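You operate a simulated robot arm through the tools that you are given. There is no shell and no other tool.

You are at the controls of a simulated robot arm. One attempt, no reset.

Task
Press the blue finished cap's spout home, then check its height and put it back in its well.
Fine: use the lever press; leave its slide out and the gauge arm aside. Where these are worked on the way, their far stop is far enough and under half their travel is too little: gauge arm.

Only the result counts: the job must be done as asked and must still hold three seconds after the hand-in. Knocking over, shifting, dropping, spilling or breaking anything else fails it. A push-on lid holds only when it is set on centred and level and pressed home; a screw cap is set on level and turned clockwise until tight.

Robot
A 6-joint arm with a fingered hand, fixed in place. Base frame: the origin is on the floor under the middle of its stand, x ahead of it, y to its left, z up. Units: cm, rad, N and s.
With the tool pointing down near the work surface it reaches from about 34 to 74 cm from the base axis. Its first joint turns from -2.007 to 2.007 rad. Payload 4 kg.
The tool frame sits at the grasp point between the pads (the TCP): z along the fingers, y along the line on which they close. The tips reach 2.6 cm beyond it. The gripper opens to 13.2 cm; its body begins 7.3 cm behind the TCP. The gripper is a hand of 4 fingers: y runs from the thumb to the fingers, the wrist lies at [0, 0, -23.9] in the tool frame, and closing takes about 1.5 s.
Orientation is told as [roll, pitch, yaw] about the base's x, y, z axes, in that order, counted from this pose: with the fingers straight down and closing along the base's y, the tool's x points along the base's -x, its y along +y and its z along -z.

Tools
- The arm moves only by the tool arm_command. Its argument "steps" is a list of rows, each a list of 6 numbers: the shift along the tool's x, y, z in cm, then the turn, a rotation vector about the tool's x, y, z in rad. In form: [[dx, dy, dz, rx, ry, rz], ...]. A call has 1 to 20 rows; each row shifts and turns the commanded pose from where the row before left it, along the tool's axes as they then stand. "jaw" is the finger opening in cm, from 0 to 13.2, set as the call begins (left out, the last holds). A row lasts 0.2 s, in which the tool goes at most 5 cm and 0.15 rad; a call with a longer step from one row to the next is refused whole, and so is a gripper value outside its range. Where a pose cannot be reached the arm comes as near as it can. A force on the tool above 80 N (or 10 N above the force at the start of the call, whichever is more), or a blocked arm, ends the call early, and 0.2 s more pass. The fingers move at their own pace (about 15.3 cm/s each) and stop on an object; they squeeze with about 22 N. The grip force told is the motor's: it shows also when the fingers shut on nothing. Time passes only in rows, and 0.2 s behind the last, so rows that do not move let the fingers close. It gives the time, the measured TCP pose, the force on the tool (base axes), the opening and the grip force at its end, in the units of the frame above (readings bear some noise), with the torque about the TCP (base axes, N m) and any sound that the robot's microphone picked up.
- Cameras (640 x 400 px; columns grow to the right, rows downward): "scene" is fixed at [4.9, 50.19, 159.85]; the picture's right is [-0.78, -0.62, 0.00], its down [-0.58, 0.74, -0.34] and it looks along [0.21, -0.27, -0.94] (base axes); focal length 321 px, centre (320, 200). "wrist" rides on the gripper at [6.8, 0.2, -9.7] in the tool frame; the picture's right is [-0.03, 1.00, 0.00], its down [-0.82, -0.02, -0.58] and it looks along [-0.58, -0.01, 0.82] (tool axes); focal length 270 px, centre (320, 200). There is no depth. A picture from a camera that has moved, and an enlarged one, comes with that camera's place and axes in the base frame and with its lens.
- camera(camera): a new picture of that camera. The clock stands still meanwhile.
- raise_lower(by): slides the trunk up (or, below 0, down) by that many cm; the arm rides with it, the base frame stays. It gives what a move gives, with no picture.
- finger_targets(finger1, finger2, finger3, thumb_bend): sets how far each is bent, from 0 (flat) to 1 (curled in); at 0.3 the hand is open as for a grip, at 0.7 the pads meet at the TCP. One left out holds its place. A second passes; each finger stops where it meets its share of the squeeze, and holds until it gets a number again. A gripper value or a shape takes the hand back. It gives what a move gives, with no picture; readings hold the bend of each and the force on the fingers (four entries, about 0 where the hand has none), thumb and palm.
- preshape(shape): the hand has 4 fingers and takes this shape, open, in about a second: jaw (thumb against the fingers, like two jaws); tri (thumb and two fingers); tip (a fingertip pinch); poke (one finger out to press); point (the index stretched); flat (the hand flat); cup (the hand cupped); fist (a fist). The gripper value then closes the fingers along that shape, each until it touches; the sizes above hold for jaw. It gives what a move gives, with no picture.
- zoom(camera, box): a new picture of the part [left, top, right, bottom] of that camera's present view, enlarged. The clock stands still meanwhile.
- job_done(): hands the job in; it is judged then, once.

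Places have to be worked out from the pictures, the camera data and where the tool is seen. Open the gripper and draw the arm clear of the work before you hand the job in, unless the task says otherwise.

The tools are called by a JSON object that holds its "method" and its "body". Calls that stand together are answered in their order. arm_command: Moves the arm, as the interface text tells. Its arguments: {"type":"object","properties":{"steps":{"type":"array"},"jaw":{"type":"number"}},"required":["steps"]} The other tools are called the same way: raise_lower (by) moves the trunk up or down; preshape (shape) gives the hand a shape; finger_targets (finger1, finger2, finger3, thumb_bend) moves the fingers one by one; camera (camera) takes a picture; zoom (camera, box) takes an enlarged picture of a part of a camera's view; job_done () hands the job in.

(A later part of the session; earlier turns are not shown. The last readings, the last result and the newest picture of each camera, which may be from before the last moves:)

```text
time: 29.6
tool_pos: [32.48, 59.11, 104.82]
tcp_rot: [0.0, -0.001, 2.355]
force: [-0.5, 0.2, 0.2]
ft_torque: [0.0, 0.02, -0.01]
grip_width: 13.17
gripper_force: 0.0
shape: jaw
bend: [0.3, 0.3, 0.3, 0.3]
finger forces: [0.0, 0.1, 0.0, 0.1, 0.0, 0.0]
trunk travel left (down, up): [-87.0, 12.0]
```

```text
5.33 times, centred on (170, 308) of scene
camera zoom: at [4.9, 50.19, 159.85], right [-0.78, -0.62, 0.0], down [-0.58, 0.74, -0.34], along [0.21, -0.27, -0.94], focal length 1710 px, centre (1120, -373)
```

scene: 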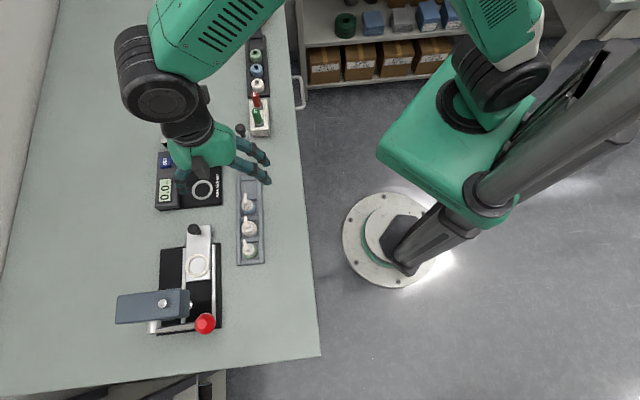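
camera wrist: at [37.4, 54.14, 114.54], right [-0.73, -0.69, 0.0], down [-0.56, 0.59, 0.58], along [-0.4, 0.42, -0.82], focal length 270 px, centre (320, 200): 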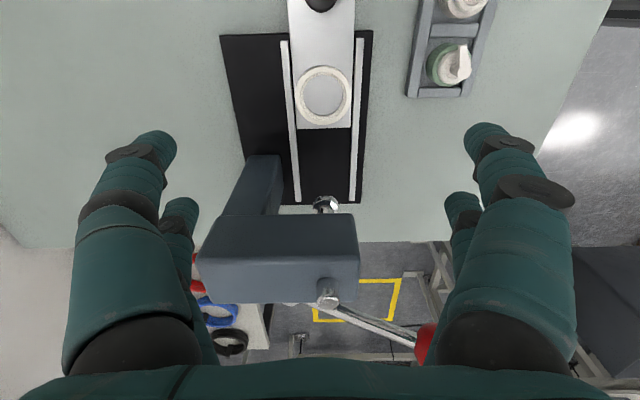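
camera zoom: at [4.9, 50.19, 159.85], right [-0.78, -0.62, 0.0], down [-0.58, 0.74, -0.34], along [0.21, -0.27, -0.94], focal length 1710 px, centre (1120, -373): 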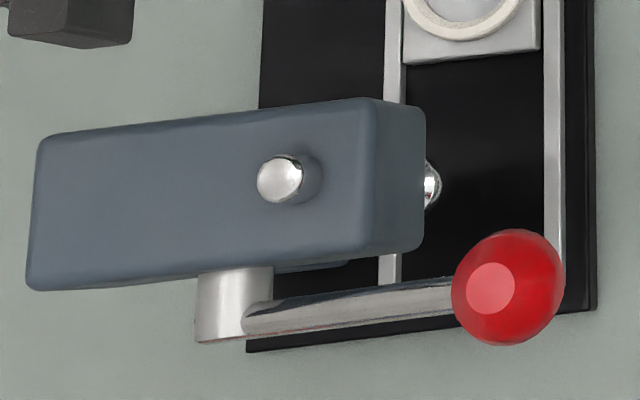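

Ram tip bottom is at about z≈94 on the axis (26.6,64.8), head bottom ≈99, and the nest is near (32.5,58.7). Now I return over the blue cap in this yaw and come down to z≈97 to line up.

{"method": "arm_command", "body": {"steps": [[1.877, 1.657, 0, 0, 0, 0], [1.877, 1.657, 0, 0, 0, 0], [1.877, 1.657, 0, 0, 0, 0], [1.877, 1.657, 0, 0, 0, 0], [1.877, 1.657, 0, 0, 0, 0], [1.877, 1.657, 0, 0, 0, 0], [1.877, 1.657, 0, 0, 0, 0], [0, 0, 2, 0, 0, 0], [0, 0, 2, 0, 0, 0], [0, 0, 2, 0, 0, 0], [0, 0, 2, 0, 0, 0], [0, 0, 0, 0, 0, 0], [0, 0, 0, 0, 0, 0]]}}

{"method": "camera", "body": {"camera": "wrist"}}

{"method": "zoom", "body": {"camera": "wrist", "box": [260, 80, 388, 160]}}

{"method": "zoom", "body": {"camera": "scene", "box": [150, 100, 310, 260]}}

```text
time: 32.4
tool_pos: [33.59, 41.45, 96.93]
tcp_rot: [0.0, 0.0, 2.355]
force: [-0.1, -0.5, 0.4]
ft_torque: [-0.02, 0.04, 0.02]
grip_width: 13.2
gripper_force: 0.0
shape: jaw
bend: [0.3, 0.3, 0.3, 0.3]
finger forces: [0.0, 0.0, 0.1, 0.1, 0.0, 0.0]
trunk travel left (down, up): [-87.0, 12.0]
```

```text
taken
camera wrist: at [38.46, 36.71, 106.51], right [-0.73, -0.69, 0.0], down [-0.56, 0.59, 0.58], along [-0.4, 0.42, -0.82], focal length 270 px, centre (320, 200)
```

wrist: 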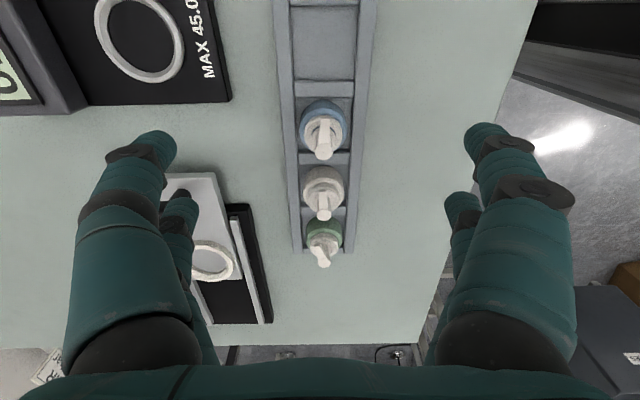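

```text
5.00 times, centred on (324, 120) of wrist
camera zoom: at [38.46, 36.71, 106.51], right [-0.73, -0.69, 0.0], down [-0.56, 0.59, 0.58], along [-0.4, 0.42, -0.82], focal length 1351 px, centre (300, 600)
```

zoom: 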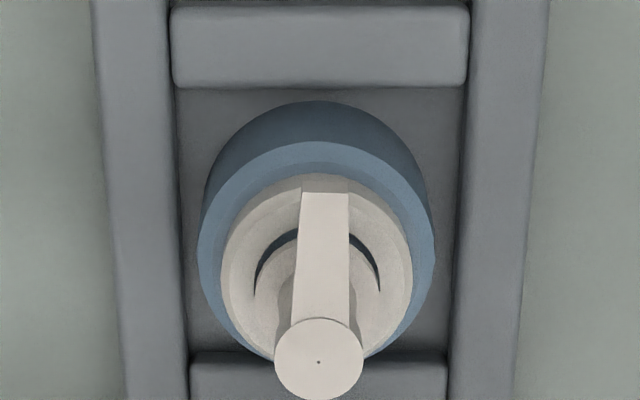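

```text
2.50 times, centred on (230, 180) of scene
camera zoom: at [4.9, 50.19, 159.85], right [-0.78, -0.62, 0.0], down [-0.58, 0.74, -0.34], along [0.21, -0.27, -0.94], focal length 802 px, centre (545, 250)
```

zoom: 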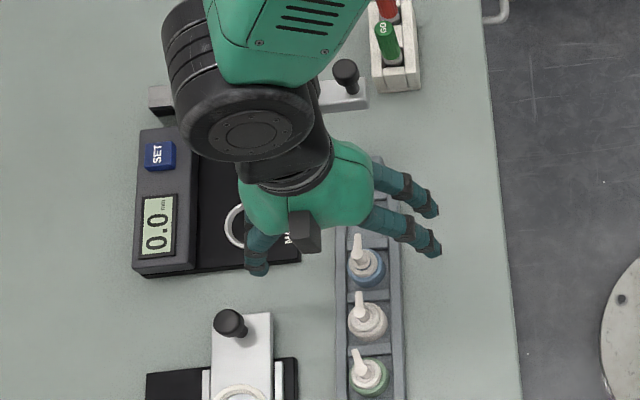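

Averaging the views from both yaws puts the cap axis at about (33.3, 41.55), i.e. tool offset (-0.15, +0.2). I nudge there, pre-close the fingers to 5 cm above the cap, and check.

{"method": "arm_command", "body": {"steps": [[-0.15, 0.2, 0, 0, 0, 0], [0, 0, 0, 0, 0, 0], [0, 0, 0, 0, 0, 0], [0, 0, 0, 0, 0, 0], [0, 0, 0, 0, 0, 0], [0, 0, 0, 0, 0, 0]], "jaw": 5}}

{"method": "camera", "body": {"camera": "wrist"}}

{"method": "zoom", "body": {"camera": "wrist", "box": [220, 80, 420, 205]}}

```text
time: 33.8
tool_pos: [33.36, 41.53, 96.89]
tcp_rot: [0.0, -0.001, 2.355]
force: [-0.1, 0.6, 0.1]
ft_torque: [0.0, 0.0, -0.01]
grip_width: 5.06
gripper_force: 0.1
shape: jaw
bend: [0.73, 0.73, 0.73, 0.7]
finger forces: [0.0, 0.1, 0.0, 0.0, 0.0, 0.0]
trunk travel left (down, up): [-87.0, 12.0]
```

```text
taken
camera wrist: at [38.21, 36.64, 106.54], right [-0.73, -0.69, 0.0], down [-0.56, 0.59, 0.58], along [-0.4, 0.42, -0.82], focal length 270 px, centre (320, 200)
```

wrist: 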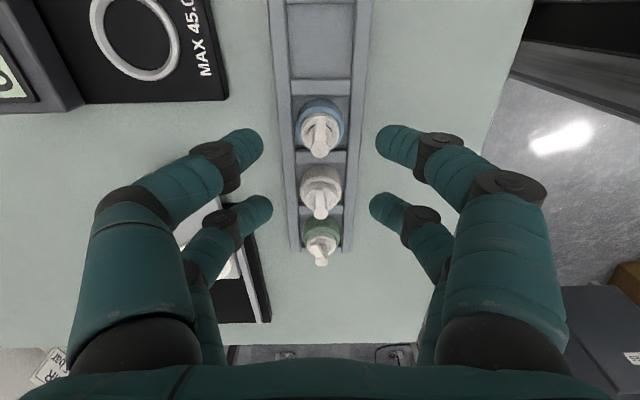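

```text
3.20 times, centred on (320, 142) of wrist
camera zoom: at [38.21, 36.64, 106.54], right [-0.73, -0.69, 0.0], down [-0.56, 0.59, 0.58], along [-0.4, 0.42, -0.82], focal length 865 px, centre (320, 384)
```

zoom: 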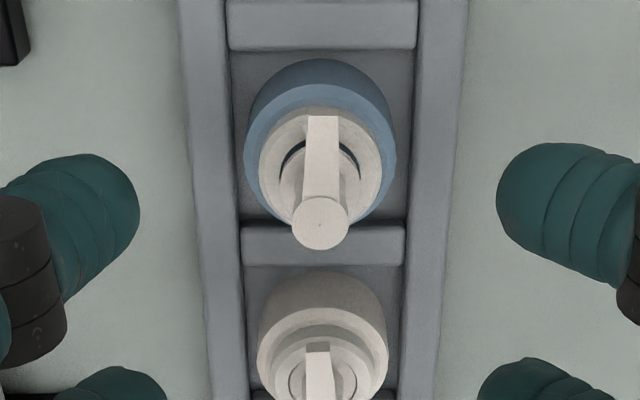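

Fingertips straddle the cap symmetrically at 5 cm opening. I descend to z≈92.4 and look again.

{"method": "arm_command", "body": {"steps": [[0, 0, 1.5, 0, 0, 0], [0, 0, 1.5, 0, 0, 0], [0, 0, 1.5, 0, 0, 0], [0, 0, 0, 0, 0, 0], [0, 0, 0, 0, 0, 0]]}}

{"method": "zoom", "body": {"camera": "wrist", "box": [220, 100, 420, 225]}}

{"method": "zoom", "body": {"camera": "scene", "box": [200, 160, 296, 220]}}

```text
time: 35.0
tool_pos: [33.49, 41.57, 92.37]
tcp_rot: [0.0, 0.001, 2.355]
force: [0.3, 0.5, -0.3]
ft_torque: [0.01, -0.02, 0.03]
grip_width: 5.0
gripper_force: 0.0
shape: jaw
bend: [0.73, 0.73, 0.73, 0.7]
finger forces: [0.0, 0.1, 0.1, 0.0, 0.0, 0.0]
trunk travel left (down, up): [-87.0, 12.0]
```

```text
3.20 times, centred on (320, 162) of wrist
camera zoom: at [38.25, 36.65, 102.06], right [-0.73, -0.69, 0.0], down [-0.56, 0.59, 0.58], along [-0.4, 0.42, -0.82], focal length 865 px, centre (320, 320)
```

zoom: 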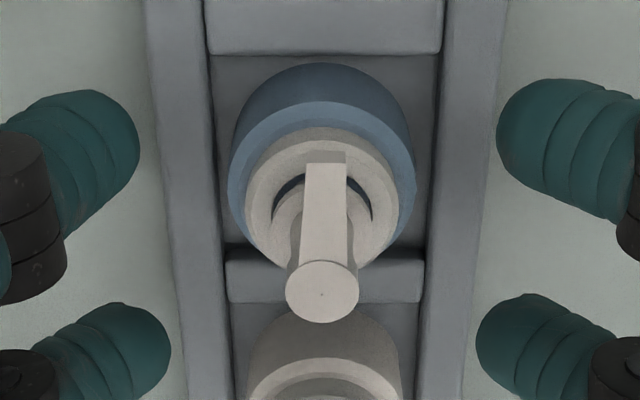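

```text
6.67 times, centred on (248, 190) of scene
camera zoom: at [4.9, 50.19, 159.85], right [-0.78, -0.62, 0.0], down [-0.58, 0.74, -0.34], along [0.21, -0.27, -0.94], focal length 2137 px, centre (800, 267)
```

zoom: 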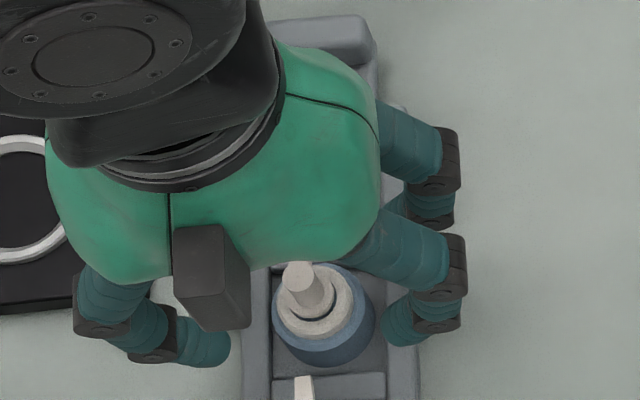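

The fingers frame the cap with a small x offset of about -0.12. I correct it, narrow to 4 cm and go down in small steps, watching for contact with the tray walls.

{"method": "arm_command", "body": {"steps": [[-0.12, 0, 0.5, 0, 0, 0], [0, 0, 0.5, 0, 0, 0], [0, 0, 0.5, 0, 0, 0], [0, 0, 0.5, 0, 0, 0], [0, 0, 0.4, 0, 0, 0], [0, 0, 0, 0, 0, 0], [0, 0, 0, 0, 0, 0]], "jaw": 4}}

{"method": "zoom", "body": {"camera": "wrist", "box": [220, 100, 420, 225]}}

```text
time: 36.5
tool_pos: [33.37, 41.54, 90.0]
tcp_rot: [0.0, 0.0, 2.355]
force: [-0.2, -0.8, -0.5]
ft_torque: [-0.01, 0.0, -0.02]
grip_width: 4.02
gripper_force: 0.0
shape: jaw
bend: [0.73, 0.73, 0.73, 0.7]
finger forces: [0.1, 0.0, 0.0, 0.1, 0.1, 0.0]
trunk travel left (down, up): [-87.0, 12.0]
```

```text
3.20 times, centred on (320, 162) of wrist
camera zoom: at [38.14, 36.68, 99.64], right [-0.73, -0.69, 0.0], down [-0.56, 0.59, 0.58], along [-0.4, 0.42, -0.82], focal length 865 px, centre (320, 320)
```

zoom: 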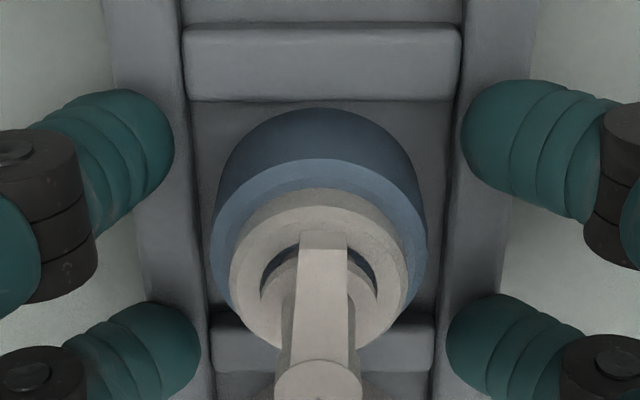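

No contact yet at z≈90.0. I creep down another 0.45 cm in small steps.

{"method": "arm_command", "body": {"steps": [[0, 0, 0.15, 0, 0, 0], [0, 0, 0.15, 0, 0, 0], [0, 0, 0.15, 0, 0, 0], [0, 0, 0, 0, 0, 0]]}}

```text
time: 37.5
tool_pos: [33.34, 41.41, 89.7]
tcp_rot: [-0.003, 0.0, 2.357]
force: [3.1, 0.7, 17.6]
ft_torque: [0.01, -0.51, 0.34]
grip_width: 2.67
gripper_force: 21.7
shape: jaw
bend: [0.76, 0.76, 0.76, 0.7]
finger forces: [30.5, 19.2, 13.3, 0.1, 36.2, 0.1]
trunk travel left (down, up): [-87.0, 12.0]
```

Contact: 17.6 N upward at z≈89.7, so the tips are on the wall tops. I back up 0.3 cm at once and look.

{"method": "arm_command", "body": {"steps": [[0, 0, -0.3, 0, 0, 0], [0, 0, 0, 0, 0, 0]]}}

{"method": "zoom", "body": {"camera": "wrist", "box": [220, 100, 420, 225]}}

```text
time: 38.1
tool_pos: [33.21, 41.5, 89.75]
tcp_rot: [0.003, -0.001, 2.352]
force: [-0.4, -0.3, 0.1]
ft_torque: [-0.01, -0.05, 0.04]
grip_width: 2.3
gripper_force: 22.1
shape: jaw
bend: [0.75, 0.75, 0.76, 0.7]
finger forces: [22.3, 21.2, 14.4, 0.0, 27.5, 0.1]
trunk travel left (down, up): [-87.0, 12.0]
```

```text
3.20 times, centred on (320, 162) of wrist
camera zoom: at [38.04, 36.62, 99.38], right [-0.73, -0.69, 0.0], down [-0.56, 0.59, 0.58], along [-0.4, 0.42, -0.82], focal length 865 px, centre (320, 320)
```

zoom: 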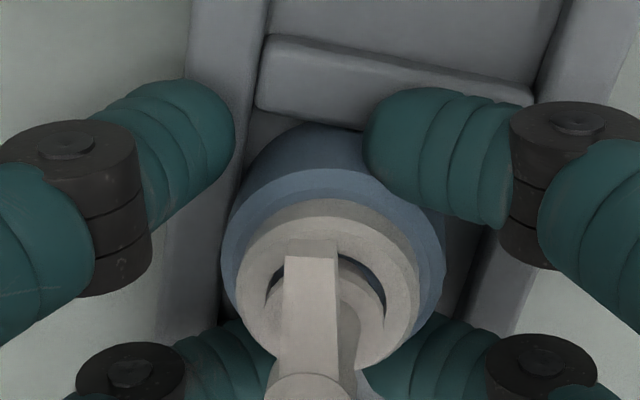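

The fingers have squeezed in on the cap by themselves after touching the walls, and the view looks twisted. I check from the scene camera what has moved before doing anything else.

{"method": "camera", "body": {"camera": "wrist"}}

{"method": "zoom", "body": {"camera": "scene", "box": [190, 150, 302, 280]}}

```text
taken
camera wrist: at [38.04, 36.62, 99.38], right [-0.73, -0.69, 0.0], down [-0.56, 0.59, 0.58], along [-0.4, 0.42, -0.82], focal length 270 px, centre (320, 200)
```

wrist: 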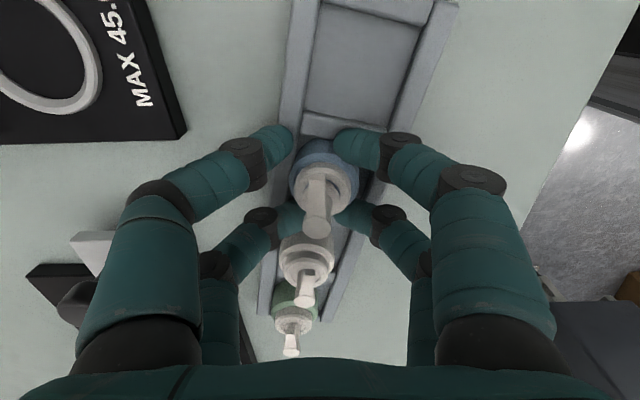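

```text
3.08 times, centred on (246, 215) of scene
camera zoom: at [4.9, 50.19, 159.85], right [-0.78, -0.62, 0.0], down [-0.58, 0.74, -0.34], along [0.21, -0.27, -0.94], focal length 986 px, centre (548, 154)
```

zoom: 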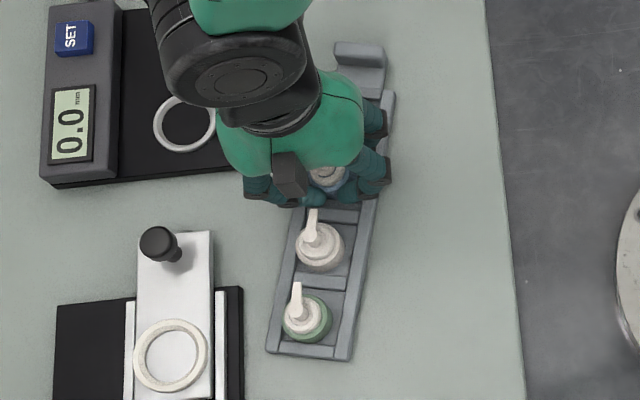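

The tray is loose and has swung about 10° around the blue cap; I'll have to set it back to where it was later. All four digits report contact on the cap, so I look closely at the grip before lifting.

{"method": "zoom", "body": {"camera": "wrist", "box": [270, 110, 390, 185]}}

{"method": "zoom", "body": {"camera": "scene", "box": [225, 180, 281, 215]}}

```text
5.33 times, centred on (330, 148) of wrist
camera zoom: at [38.04, 36.62, 99.38], right [-0.73, -0.69, 0.0], down [-0.56, 0.59, 0.58], along [-0.4, 0.42, -0.82], focal length 1442 px, centre (267, 480)
```

zoom: 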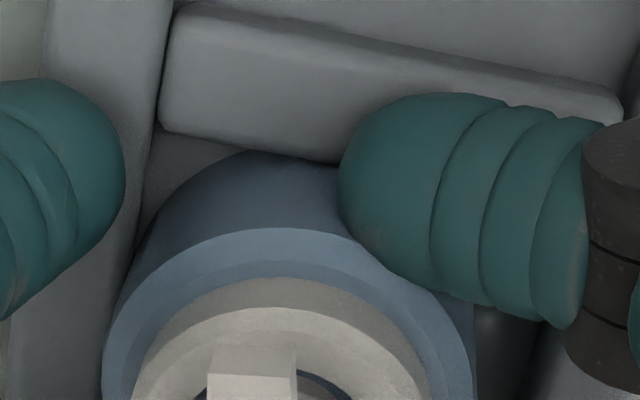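

```text
11.43 times, centred on (253, 198) of scene
camera zoom: at [4.9, 50.19, 159.85], right [-0.78, -0.62, 0.0], down [-0.58, 0.74, -0.34], along [0.21, -0.27, -0.94], focal length 3664 px, centre (1086, 229)
```

zoom: 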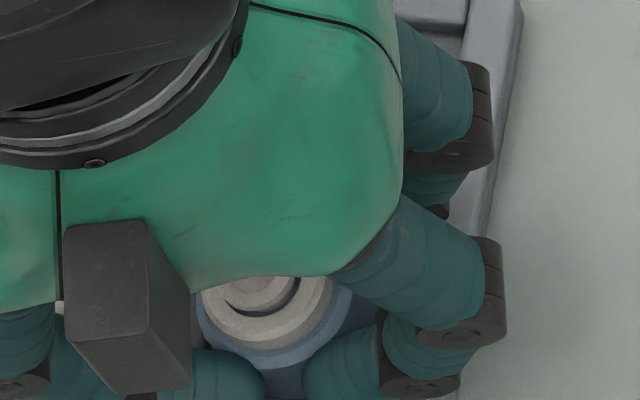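

All digits bear on the cap and net tool force is near zero, so I lift gently 0.6 cm and check that only the cap comes up.

{"method": "arm_command", "body": {"steps": [[0, 0, -0.2, 0, 0, 0], [0, 0, -0.2, 0, 0, 0], [0, 0, -0.2, 0, 0, 0], [0, 0, 0, 0, 0, 0]]}}

{"method": "camera", "body": {"camera": "wrist"}}

{"method": "zoom", "body": {"camera": "scene", "box": [190, 150, 302, 280]}}

```text
time: 39.1
tool_pos: [33.29, 41.58, 90.36]
tcp_rot: [-0.001, -0.002, 2.355]
force: [0.5, 0.0, -3.0]
ft_torque: [0.01, -0.04, 0.0]
grip_width: 2.27
gripper_force: 22.2
shape: jaw
bend: [0.75, 0.75, 0.76, 0.7]
finger forces: [21.5, 21.6, 13.6, 0.0, 25.4, 0.0]
trunk travel left (down, up): [-87.0, 12.0]
```

```text
taken
camera wrist: at [38.16, 36.68, 100.07], right [-0.73, -0.69, 0.0], down [-0.56, 0.59, 0.58], along [-0.4, 0.42, -0.82], focal length 270 px, centre (320, 200)
```

wrist: 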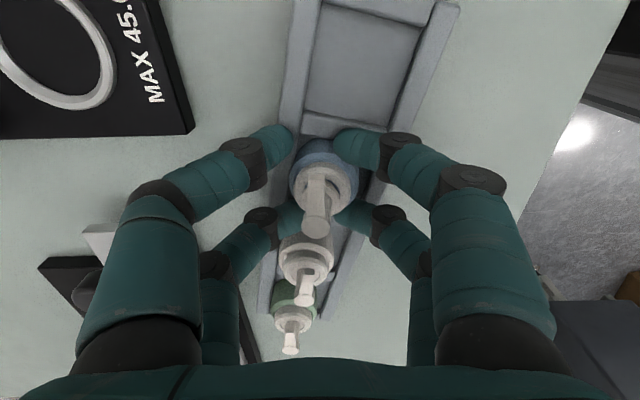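

```text
3.08 times, centred on (246, 215) of scene
camera zoom: at [4.9, 50.19, 159.85], right [-0.78, -0.62, 0.0], down [-0.58, 0.74, -0.34], along [0.21, -0.27, -0.94], focal length 986 px, centre (548, 154)
```

zoom: 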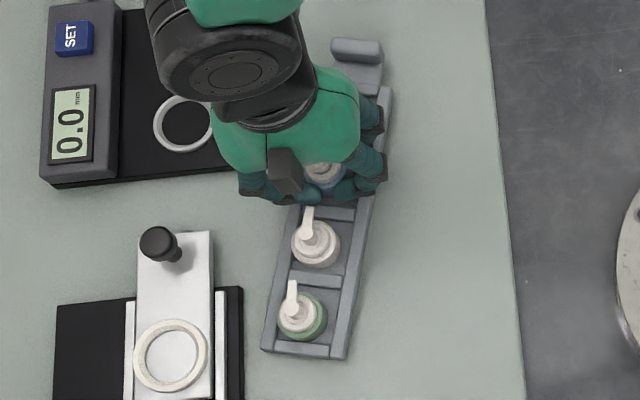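

The readings (-3 N) and the picture show the tray itself came up with the hand: the tips caught its walls. That lets me use this hold to turn the tray back: I rotate +0.19 rad while it hovers 0.6 cm up, then compare with the earlier pictures.

{"method": "arm_command", "body": {"steps": [[0, 0, 0, 0, 0, -0.04], [0, 0, 0, 0, 0, -0.04], [0, 0, 0, 0, 0, -0.04], [0, 0, 0, 0, 0, -0.04], [0, 0, 0, 0, 0, -0.03], [0, 0, 0, 0, 0, 0], [0, 0, 0, 0, 0, 0]]}}

{"method": "zoom", "body": {"camera": "scene", "box": [210, 150, 290, 280]}}

{"method": "zoom", "body": {"camera": "scene", "box": [230, 215, 270, 240]}}

{"method": "camera", "body": {"camera": "wrist"}}

```text
time: 40.8
tool_pos: [32.11, 42.27, 90.44]
tcp_rot: [-0.003, 0.021, 2.506]
force: [0.0, 0.4, -1.9]
ft_torque: [-0.01, 0.0, 0.01]
grip_width: 2.28
gripper_force: 21.4
shape: jaw
bend: [0.75, 0.75, 0.76, 0.7]
finger forces: [21.9, 22.1, 13.6, 0.1, 25.2, 0.1]
out of reach, approached as far as the arm can: row 3, 4
trunk travel left (down, up): [-87.0, 12.0]
```

```text
3.08 times, centred on (250, 215) of scene
camera zoom: at [4.9, 50.19, 159.85], right [-0.78, -0.62, 0.0], down [-0.58, 0.74, -0.34], along [0.21, -0.27, -0.94], focal length 986 px, centre (535, 154)
```

zoom: 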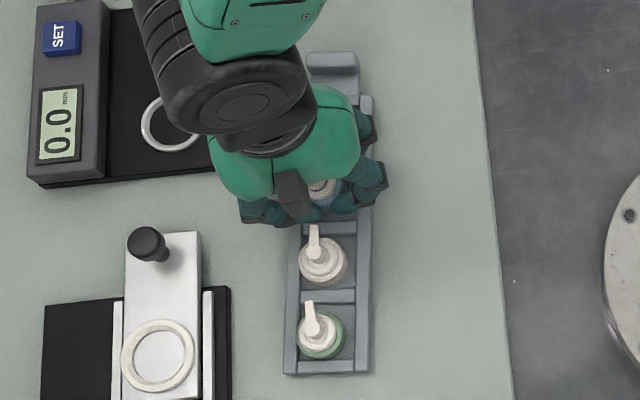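

```text
16.00 times, centred on (250, 228) of scene
camera zoom: at [4.9, 50.19, 159.85], right [-0.78, -0.62, 0.0], down [-0.58, 0.74, -0.34], along [0.21, -0.27, -0.94], focal length 5129 px, centre (1440, -240)
```

zoom: 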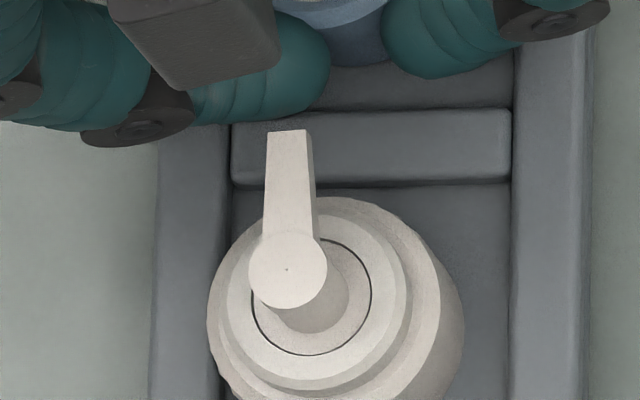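

```text
taken
camera wrist: at [37.34, 38.17, 100.1], right [-0.61, -0.79, 0.0], down [-0.65, 0.51, 0.56], along [-0.44, 0.35, -0.83], focal length 270 px, centre (320, 200)
```

wrist: 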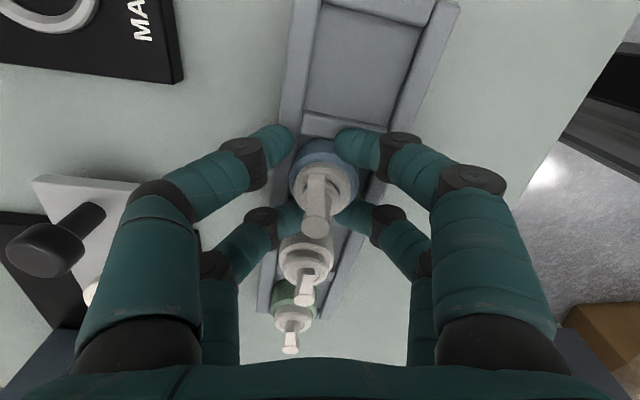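

The wrist hit its turn limit near yaw 2.5, so the tray is almost straight but displaced about 1.5 cm. I ease the yaw back a little, level the tilt, carry the tray back towards its place while it hovers, and check.

{"method": "arm_command", "body": {"steps": [[0, 0, 0, 0.013, 0.016, 0.025], [0, 0, 0, 0, 0, 0.025], [0.31, -0.09, 0, 0, 0, 0], [0.31, -0.09, 0, 0, 0, 0], [0.31, -0.09, 0, 0, 0, 0], [0.31, -0.09, 0, 0, 0, 0], [0.31, -0.08, 0, 0, 0, 0], [0, 0, 0, 0, 0, 0], [0, 0, 0, 0, 0, 0]]}}

{"method": "zoom", "body": {"camera": "scene", "box": [210, 150, 290, 280]}}

{"method": "zoom", "body": {"camera": "scene", "box": [230, 215, 270, 240]}}

```text
time: 42.8
tool_pos: [33.49, 41.78, 90.36]
tcp_rot: [-0.013, 0.024, 2.491]
force: [0.6, 0.1, -1.9]
ft_torque: [-0.04, -0.04, -0.01]
grip_width: 2.31
gripper_force: 22.6
shape: jaw
bend: [0.75, 0.75, 0.76, 0.7]
finger forces: [22.2, 22.4, 13.6, 0.0, 25.0, 0.1]
trunk travel left (down, up): [-87.0, 12.0]
```

```text
3.08 times, centred on (250, 215) of scene
camera zoom: at [4.9, 50.19, 159.85], right [-0.78, -0.62, 0.0], down [-0.58, 0.74, -0.34], along [0.21, -0.27, -0.94], focal length 986 px, centre (535, 154)
```

zoom: 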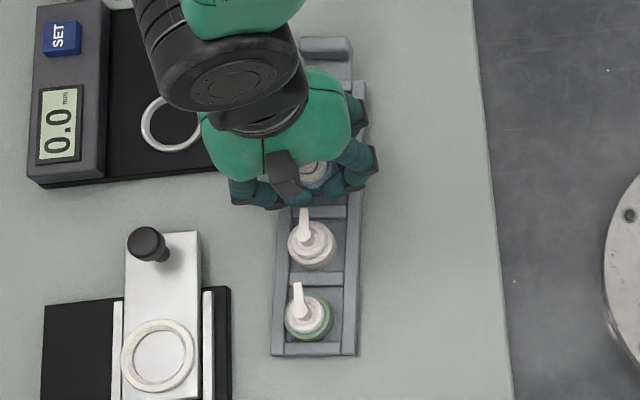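

```text
16.00 times, centred on (250, 228) of scene
camera zoom: at [4.9, 50.19, 159.85], right [-0.78, -0.62, 0.0], down [-0.58, 0.74, -0.34], along [0.21, -0.27, -0.94], focal length 5129 px, centre (1440, -240)
```

zoom: 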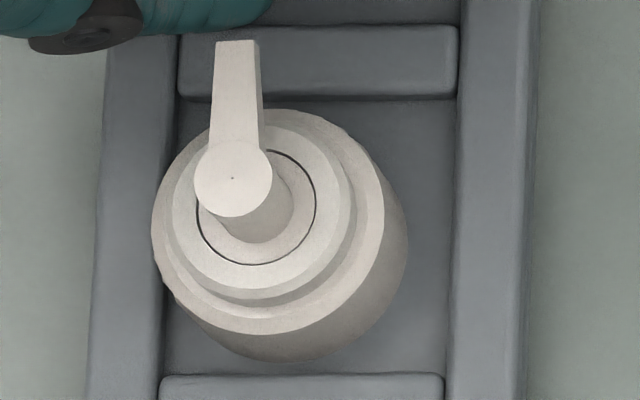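

The tray hovers near its place, about 4° off and slightly tilted (I had the tilt sign wrong). I level it and lower it onto the bench in small steps.

{"method": "arm_command", "body": {"steps": [[0, 0, 0, -0.013, -0.024, 0], [0, 0, 0, 0, 0, 0], [0, 0, 0.15, 0, 0, 0], [0, 0, 0.15, 0, 0, 0], [0, 0, 0.1, 0, 0, 0], [0, 0, 0.1, 0, 0, 0], [0, 0, 0, 0, 0, 0], [0, 0, 0, 0, 0, 0]]}}

{"method": "zoom", "body": {"camera": "scene", "box": [230, 215, 270, 240]}}

```text
time: 44.5
tool_pos: [33.34, 41.7, 90.41]
tcp_rot: [-0.017, 0.028, 2.492]
force: [-0.5, -0.1, -2.0]
ft_torque: [0.04, -0.03, -0.01]
grip_width: 2.29
gripper_force: 22.1
shape: jaw
bend: [0.75, 0.75, 0.76, 0.7]
finger forces: [22.2, 22.4, 13.6, 0.0, 25.0, 0.0]
out of reach, approached as far as the arm can: row 4
trunk travel left (down, up): [-87.0, 12.0]
```

```text
16.00 times, centred on (250, 228) of scene
camera zoom: at [4.9, 50.19, 159.85], right [-0.78, -0.62, 0.0], down [-0.58, 0.74, -0.34], along [0.21, -0.27, -0.94], focal length 5129 px, centre (1440, -240)
```

zoom: 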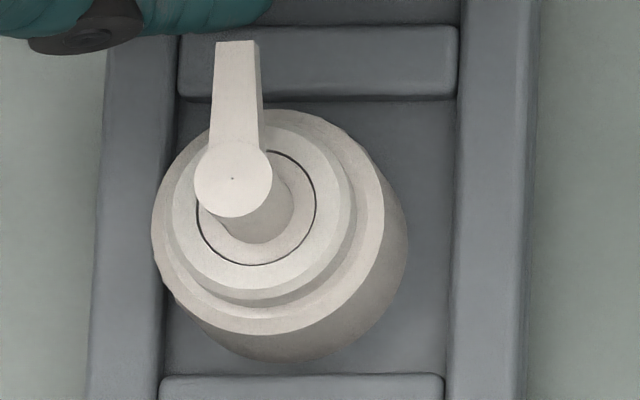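

The arm sat against its wrist limit and didn't lower. I turn the yaw back a bit from the limit first, then lower.

{"method": "arm_command", "body": {"steps": [[0, 0, 0, 0, 0, 0.03], [0, 0, 0, 0, 0, 0.03], [0, 0, 0, 0, 0, 0], [0, 0, 0, 0, 0, 0]]}}

```text
time: 45.5
tool_pos: [32.86, 42.02, 90.2]
tcp_rot: [0.0, -0.003, 2.431]
force: [-0.4, -0.3, -1.6]
ft_torque: [-0.06, 0.01, 0.0]
grip_width: 2.27
gripper_force: 21.6
shape: jaw
bend: [0.75, 0.75, 0.76, 0.7]
finger forces: [22.6, 22.8, 13.7, 0.0, 24.8, 0.0]
out of reach, approached as far as the arm can: row 1
trunk travel left (down, up): [-87.0, 12.0]
```

Now level again at yaw 2.431. I shift back along the tray and lower it gently onto the bench.

{"method": "arm_command", "body": {"steps": [[0.2, 0, 0, 0, 0, 0], [0.2, 0, 0, 0, 0, 0], [0.2, 0, 0, 0, 0, 0], [0, 0, 0.1, 0, 0, 0], [0, 0, 0.1, 0, 0, 0], [0, 0, 0.1, 0, 0, 0], [0, 0, 0.1, 0, 0, 0], [0, 0, 0, 0, 0, 0], [0, 0, 0, 0, 0, 0]]}}

{"method": "zoom", "body": {"camera": "scene", "box": [210, 150, 290, 280]}}

{"method": "zoom", "body": {"camera": "wrist", "box": [270, 100, 390, 175]}}

```text
time: 47.5
tool_pos: [33.19, 41.58, 89.69]
tcp_rot: [-0.002, -0.001, 2.432]
force: [-0.1, 0.6, 4.7]
ft_torque: [0.0, -0.05, -0.05]
grip_width: 2.27
gripper_force: 22.0
shape: jaw
bend: [0.75, 0.75, 0.76, 0.7]
finger forces: [23.3, 23.3, 14.7, 0.0, 24.3, 0.1]
trunk travel left (down, up): [-87.0, 12.0]
```

```text
3.08 times, centred on (250, 215) of scene
camera zoom: at [4.9, 50.19, 159.85], right [-0.78, -0.62, 0.0], down [-0.58, 0.74, -0.34], along [0.21, -0.27, -0.94], focal length 986 px, centre (535, 154)
```

zoom: 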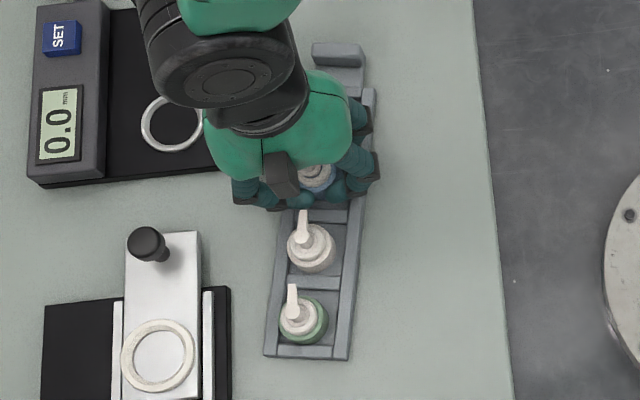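

```text
5.33 times, centred on (330, 138) of wrist
camera zoom: at [38.4, 37.08, 99.39], right [-0.67, -0.74, 0.0], down [-0.61, 0.55, 0.58], along [-0.43, 0.39, -0.82], focal length 1442 px, centre (267, 533)
```

zoom: 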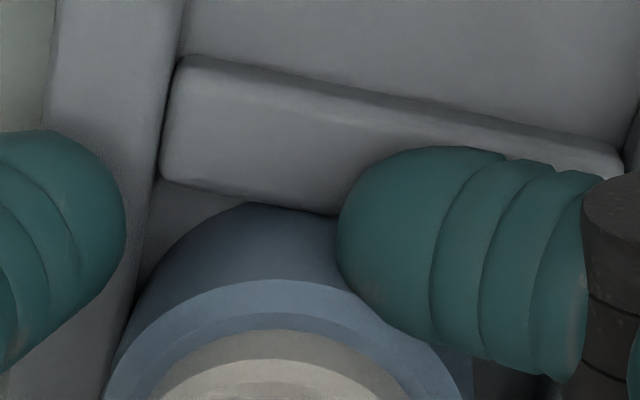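

The tray rests on the bench again (about +4.7 N). I ease off the load slightly and open the fingers.

{"method": "arm_command", "body": {"steps": [[0, 0, -0.04, 0, 0, 0], [0, 0, 0, 0, 0, 0], [0, 0, 0, 0, 0, 0]], "jaw": 6.5}}

{"method": "zoom", "body": {"camera": "scene", "box": [210, 150, 290, 280]}}

{"method": "camera", "body": {"camera": "wrist"}}

```text
time: 48.4
tool_pos: [33.21, 41.55, 89.86]
tcp_rot: [-0.002, -0.002, 2.432]
force: [1.9, 1.5, 10.0]
ft_torque: [-0.38, 0.08, 0.01]
grip_width: 6.33
gripper_force: 0.0
shape: jaw
bend: [0.75, 0.73, 0.73, 0.7]
finger forces: [10.4, 0.0, 0.0, 0.0, 0.1, 0.0]
trunk travel left (down, up): [-87.0, 12.0]
```

```text
3.08 times, centred on (250, 215) of scene
camera zoom: at [4.9, 50.19, 159.85], right [-0.78, -0.62, 0.0], down [-0.58, 0.74, -0.34], along [0.21, -0.27, -0.94], focal length 986 px, centre (535, 154)
```

zoom: 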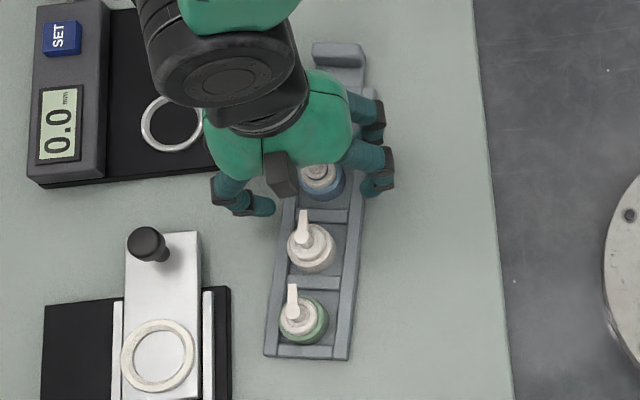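

```text
taken
camera wrist: at [38.4, 37.07, 99.47], right [-0.67, -0.74, 0.0], down [-0.61, 0.55, 0.58], along [-0.43, 0.39, -0.82], focal length 270 px, centre (320, 200)
```

wrist: 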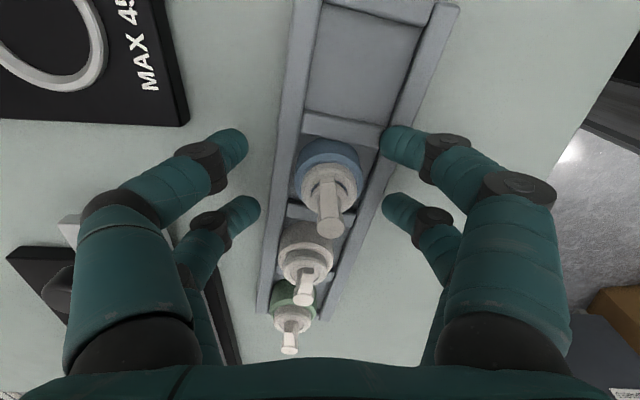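

One finger (the near right) still rests on the wall with 10 N. I rise straight up off the tray, and then look at the tray's pose from above.

{"method": "arm_command", "body": {"steps": [[0, 0, -0.3, 0, 0, 0], [0, 0, -0.5, 0, 0, 0], [0, 0, -2, 0, 0, 0], [0, 0, -3, 0, 0, 0], [0, 0, -4, 0, 0, 0], [0, 0, -4, 0, 0, 0], [0, 0, -4, 0, 0, 0], [0, 0, 0, 0, 0, 0]]}}

{"method": "arm_command", "body": {"steps": [[0, 0, 0, 0, 0, 0.147], [0, 0, 0, 0, 0, 0.147], [0, 0, 0, 0, 0, 0.147], [0, 0, 0, 0, 0, 0.147], [0, 0, 0, 0, 0, 0.147], [0, 0, 0, 0, 0, 0.147], [0, 0, 0, 0, 0, 0.147], [0, 0, 0, 0, 0, 0.147], [0, 0, 0, 0, 0, 0.147], [0, 0, 0, 0, 0, 0.147], [0, 0, 0, 0, 0, 0.147], [0, 0, 0, 0, 0, 0]]}}

{"method": "arm_command", "body": {"steps": [[0, 0, 0, 0, 0, 0.147], [0, 0, 0, 0, 0, 0.147], [0, 0, 0, 0, 0, 0.147], [0, 0, 0, 0, 0, 0.147], [0, 0, 0, 0, 0, 0.147], [0, 0, 0, 0, 0, 0.147], [0, 0, 0, 0, 0, 0.147], [0, 0, 0, 0, 0, 0.147], [0, 0, 0, 0, 0, 0.147], [0, 0, 0, 0, 0, 0.147], [0, 0, 0, 0, 0, 0.132], [-2, -1.5, 0, 0, 0, 0], [0, 0, 0, 0, 0, 0]], "jaw": 13.2}}

{"method": "camera", "body": {"camera": "wrist"}}

{"method": "camera", "body": {"camera": "scene"}}

```text
time: 50.1
tool_pos: [33.33, 41.44, 107.53]
tcp_rot: [0.001, 0.001, 2.427]
force: [0.4, -0.3, 0.1]
ft_torque: [0.02, 0.02, 0.0]
grip_width: 6.46
gripper_force: 0.0
shape: jaw
bend: [0.73, 0.73, 0.73, 0.7]
finger forces: [0.1, 0.1, 0.0, 0.0, 0.0, 0.0]
trunk travel left (down, up): [-87.0, 12.0]
```

```text
time: 52.8
tool_pos: [33.45, 41.52, 107.5]
tcp_rot: [0.009, 0.001, 0.815]
force: [0.9, -0.3, -0.6]
ft_torque: [0.0, 0.02, -0.01]
grip_width: 6.47
gripper_force: 0.0
shape: jaw
bend: [0.73, 0.73, 0.73, 0.7]
finger forces: [0.0, 0.1, 0.1, 0.1, 0.0, 0.1]
trunk travel left (down, up): [-87.0, 12.0]
```

```text
time: 55.5
tool_pos: [33.72, 38.92, 107.5]
tcp_rot: [0.001, 0.008, -0.785]
force: [-0.1, -0.1, 0.4]
ft_torque: [0.0, -0.03, 0.01]
grip_width: 13.22
gripper_force: 0.0
shape: jaw
bend: [0.3, 0.3, 0.3, 0.3]
finger forces: [0.1, 0.0, 0.0, 0.0, 0.1, 0.0]
trunk travel left (down, up): [-87.0, 12.0]
```

```text
taken
camera wrist: at [29.18, 43.97, 117.25], right [0.72, 0.69, 0.0], down [0.57, -0.59, 0.57], along [0.39, -0.41, -0.82], focal length 270 px, centre (320, 200)
```

wrist: 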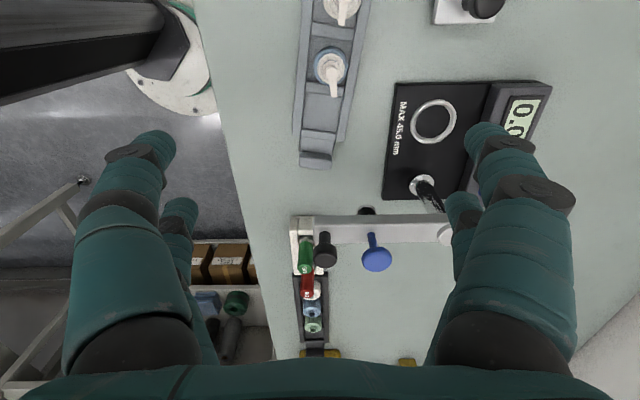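

```text
taken
```

scene: 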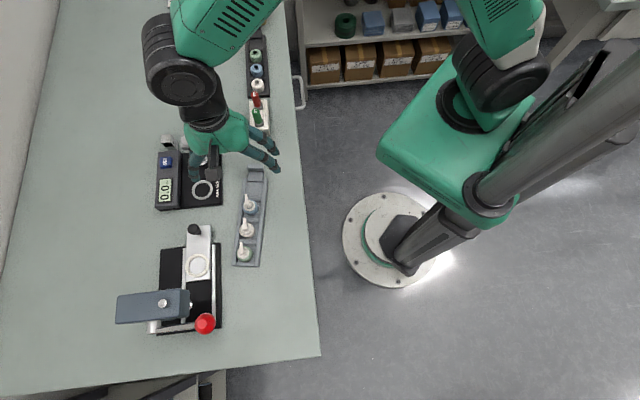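

The tray is back on the bench with caps upright, but turned a few degrees. I zoom in on the scene view for an exact comparison with the original.

{"method": "zoom", "body": {"camera": "scene", "box": [210, 150, 290, 280]}}

{"method": "zoom", "body": {"camera": "scene", "box": [230, 190, 270, 215]}}

{"method": "zoom", "body": {"camera": "scene", "box": [230, 215, 270, 240]}}

{"method": "zoom", "body": {"camera": "wrist", "box": [270, 0, 390, 180]}}

```text
3.08 times, centred on (250, 215) of scene
camera zoom: at [4.9, 50.19, 159.85], right [-0.78, -0.62, 0.0], down [-0.58, 0.74, -0.34], along [0.21, -0.27, -0.94], focal length 986 px, centre (535, 154)
```

zoom: 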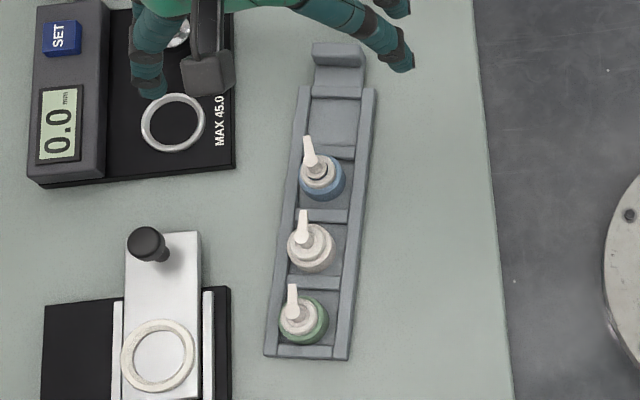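

```text
16.00 times, centred on (250, 202) of scene
camera zoom: at [4.9, 50.19, 159.85], right [-0.78, -0.62, 0.0], down [-0.58, 0.74, -0.34], along [0.21, -0.27, -0.94], focal length 5129 px, centre (1440, 160)
```

zoom: 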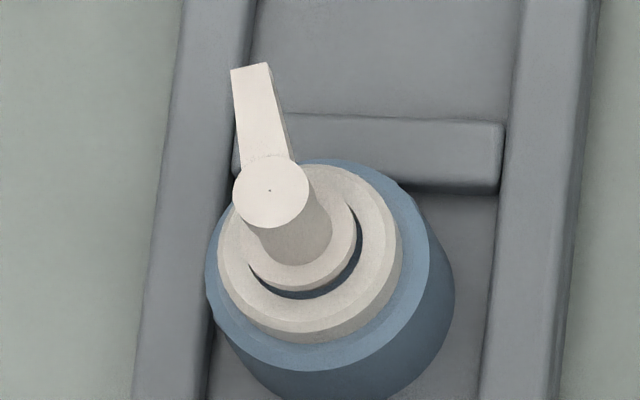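

```text
16.00 times, centred on (250, 228) of scene
camera zoom: at [4.9, 50.19, 159.85], right [-0.78, -0.62, 0.0], down [-0.58, 0.74, -0.34], along [0.21, -0.27, -0.94], focal length 5129 px, centre (1440, -240)
```

zoom: 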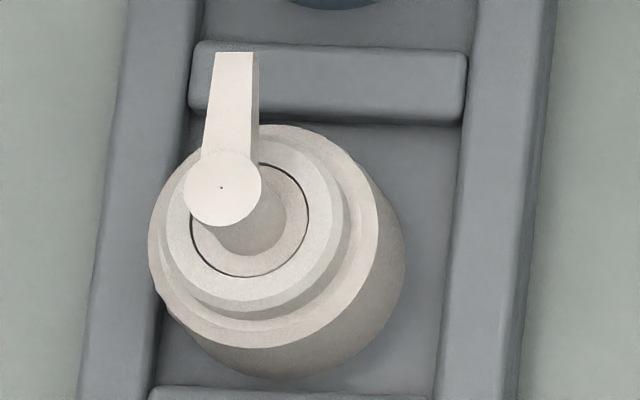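

```text
2.22 times, centred on (330, 90) of wrist
camera zoom: at [29.18, 43.97, 117.25], right [0.72, 0.69, 0.0], down [0.57, -0.59, 0.57], along [0.39, -0.41, -0.82], focal length 601 px, centre (298, 444)
```

zoom: 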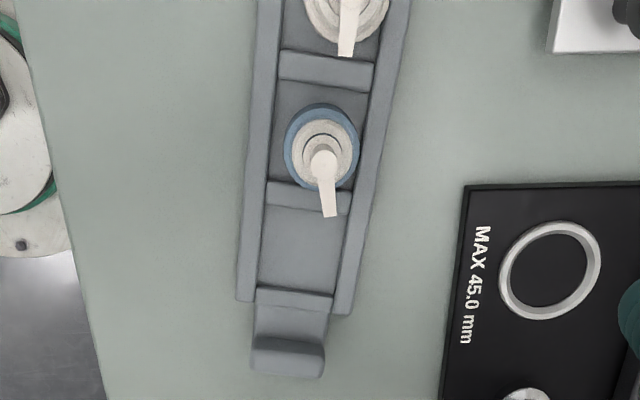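

Measured against the originals, the tray is turned about 7° clockwise and offset roughly +0.4 cm along and -0.24 cm across at the white/blue divider. I'll grip it across its outer walls at the empty fourth well (hand yaw matched to it) and set it straight; first I go above that well at z≈100.

{"method": "arm_command", "body": {"steps": [[0, 0, 0, 0.0006, -0.0082, 0], [0, 0, 0, 0, 0, 0.062], [0, 0, 0, 0, 0, 0.062], [-1.275, 0.294, 0, 0, 0, 0], [-1.275, 0.294, 0, 0, 0, 0], [0, 0, 2.5, 0, 0, 0], [0, 0, 2.5, 0, 0, 0], [0, 0, 2.5, 0, 0, 0], [0, 0, 0, 0, 0, 0], [0, 0, 0, 0, 0, 0]], "jaw": 9.5}}

{"method": "camera", "body": {"camera": "wrist"}}

{"method": "zoom", "body": {"camera": "wrist", "box": [220, 60, 420, 230]}}

```text
time: 57.8
tool_pos: [35.82, 37.34, 99.93]
tcp_rot: [-0.002, 0.0, -0.907]
force: [-0.5, 0.8, 0.6]
ft_torque: [-0.02, 0.02, -0.04]
grip_width: 9.55
gripper_force: 0.1
shape: jaw
bend: [0.66, 0.66, 0.66, 0.55]
finger forces: [0.1, 0.1, 0.1, 0.0, 0.1, 0.1]
trunk travel left (down, up): [-87.0, 12.0]
```

```text
taken
camera wrist: at [31.84, 42.96, 109.67], right [0.8, 0.6, 0.0], down [0.49, -0.66, 0.58], along [0.34, -0.46, -0.82], focal length 270 px, centre (320, 200)
```

wrist: 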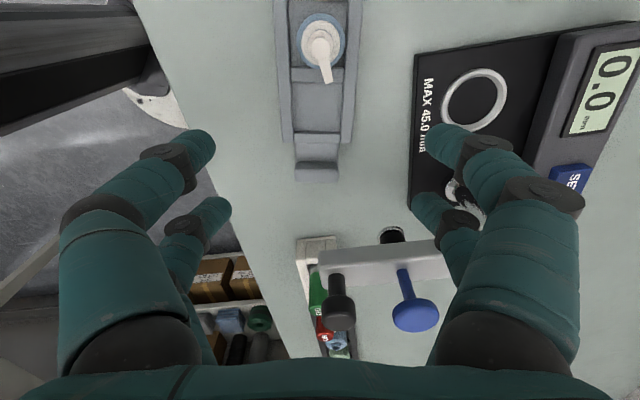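

```text
2.35 times, centred on (320, 145) of wrist
camera zoom: at [31.84, 42.96, 109.67], right [0.8, 0.6, 0.0], down [0.49, -0.66, 0.58], along [0.34, -0.46, -0.82], focal length 636 px, centre (320, 329)
```

zoom: 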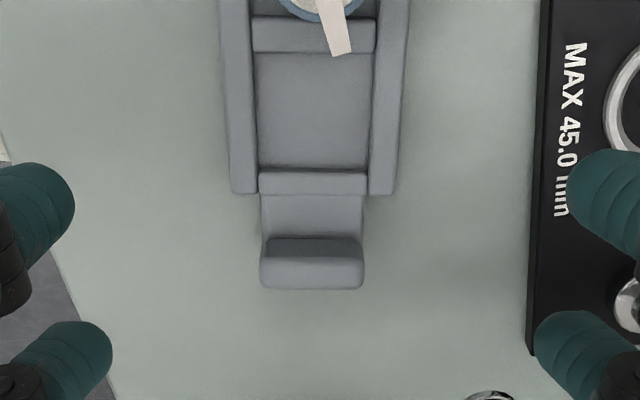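

The hand is aligned to the tray over the empty well, with room between the tray and the gauge base for the fingers. I shift -0.18 in y, narrow to 8.6 and descend to z≈88.9 beside the outer walls.

{"method": "arm_command", "body": {"steps": [[0.1, -0.18, 0, 0, 0, 0], [0, 0, 2.5, 0, 0, 0], [0, 0, 2.5, 0, 0, 0], [0, 0, 2.5, 0, 0, 0], [0, 0, 1.5, 0, 0, 0], [0, 0, 0, 0, 0, 0], [0, 0, 0, 0, 0, 0]], "jaw": 8.6}}

{"method": "camera", "body": {"camera": "wrist"}}

{"method": "zoom", "body": {"camera": "scene", "box": [170, 120, 300, 240]}}

```text
time: 59.4
tool_pos: [35.61, 37.35, 90.93]
tcp_rot: [-0.003, 0.001, -0.909]
force: [0.5, -0.8, -0.1]
ft_torque: [0.0, 0.0, 0.0]
grip_width: 8.64
gripper_force: 0.1
shape: jaw
bend: [0.7, 0.7, 0.7, 0.64]
finger forces: [0.1, 0.0, 0.1, 0.0, 0.0, 0.1]
trunk travel left (down, up): [-87.0, 12.0]
```

```text
taken
camera wrist: at [31.59, 42.91, 100.63], right [0.8, 0.6, 0.0], down [0.49, -0.66, 0.58], along [0.34, -0.46, -0.82], focal length 270 px, centre (320, 200)
```

wrist: 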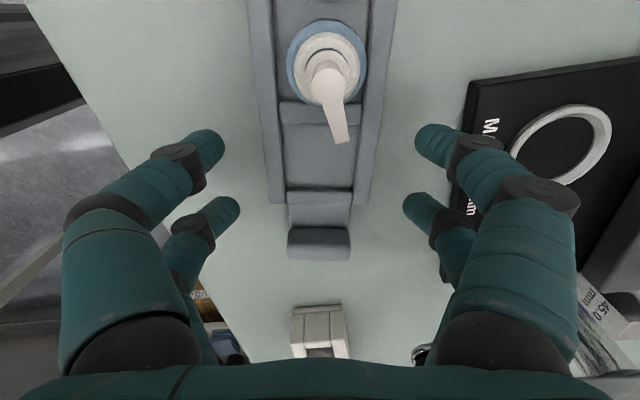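

```text
3.33 times, centred on (235, 180) of scene
camera zoom: at [4.9, 50.19, 159.85], right [-0.78, -0.62, 0.0], down [-0.58, 0.74, -0.34], along [0.21, -0.27, -0.94], focal length 1069 px, centre (603, 267)
```

zoom: 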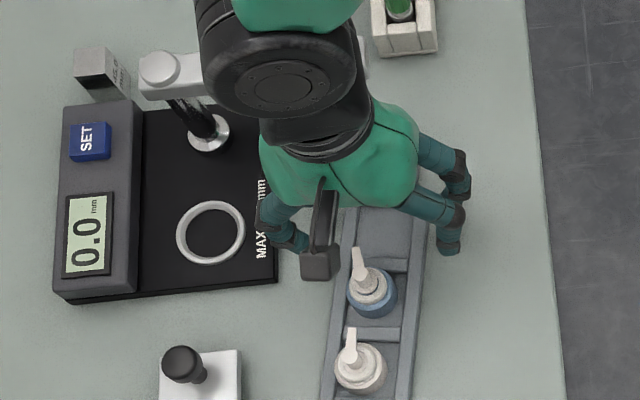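

All clear so far. I go down the last 2 cm in small steps, watching for contact.

{"method": "arm_command", "body": {"steps": [[0, 0, 0.5, 0, 0, 0], [0, 0, 0.5, 0, 0, 0], [0, 0, 0.4, 0, 0, 0], [0, 0, 0.3, 0, 0, 0], [0, 0, 0.3, 0, 0, 0], [0, 0, 0, 0, 0, 0], [0, 0, 0, 0, 0, 0]]}}

{"method": "camera", "body": {"camera": "wrist"}}

```text
time: 61.0
tool_pos: [35.53, 37.37, 88.99]
tcp_rot: [-0.002, -0.001, -0.908]
force: [0.0, 0.1, 0.0]
ft_torque: [0.0, 0.02, 0.0]
grip_width: 8.69
gripper_force: 0.0
shape: jaw
bend: [0.7, 0.7, 0.7, 0.64]
finger forces: [0.1, 0.0, 0.0, 0.0, 0.1, 0.0]
trunk travel left (down, up): [-87.0, 12.0]
```

```text
taken
camera wrist: at [31.6, 42.9, 98.69], right [0.8, 0.6, 0.0], down [0.49, -0.66, 0.58], along [0.34, -0.46, -0.82], focal length 270 px, centre (320, 200)
```

wrist: 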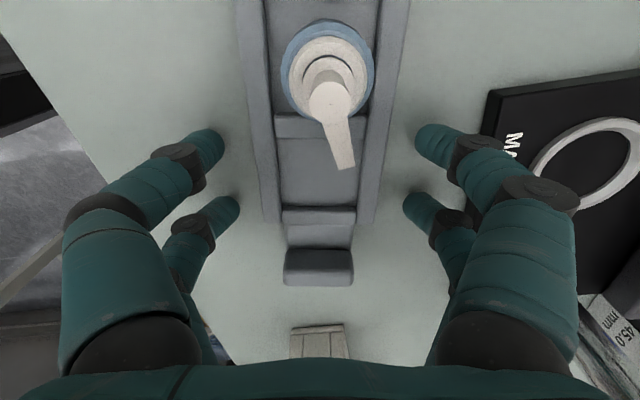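

Beside the walls with no contact. I close gently on the tray's outer walls.

{"method": "arm_command", "body": {"steps": [[0, 0, 0, 0, 0, 0], [0, 0, 0, 0, 0, 0], [0, 0, 0, 0, 0, 0], [0, 0, 0, 0, 0, 0]], "jaw": 6.0}}

{"method": "camera", "body": {"camera": "wrist"}}

{"method": "zoom", "body": {"camera": "scene", "box": [210, 150, 290, 280]}}

```text
time: 62.0
tool_pos: [35.53, 37.28, 89.07]
tcp_rot: [-0.001, 0.001, -0.907]
force: [-0.2, 0.9, -1.4]
ft_torque: [0.01, 0.0, -0.02]
grip_width: 6.12
gripper_force: 0.1
shape: jaw
bend: [0.73, 0.73, 0.73, 0.7]
finger forces: [0.3, 0.0, 0.4, 0.1, 0.1, 0.0]
trunk travel left (down, up): [-87.0, 12.0]
```

```text
taken
camera wrist: at [31.59, 42.89, 98.69], right [0.8, 0.6, 0.0], down [0.49, -0.66, 0.58], along [0.34, -0.46, -0.82], focal length 270 px, centre (320, 200)
```

wrist: 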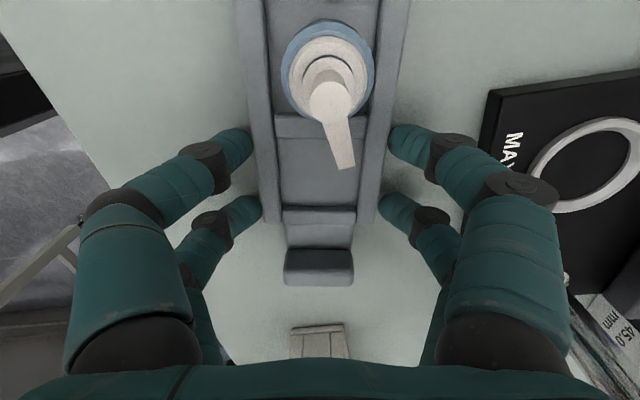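

```text
3.08 times, centred on (250, 215) of scene
camera zoom: at [4.9, 50.19, 159.85], right [-0.78, -0.62, 0.0], down [-0.58, 0.74, -0.34], along [0.21, -0.27, -0.94], focal length 986 px, centre (535, 154)
```

zoom: 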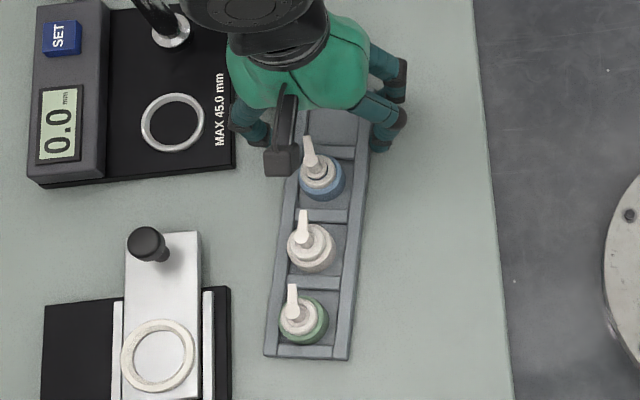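

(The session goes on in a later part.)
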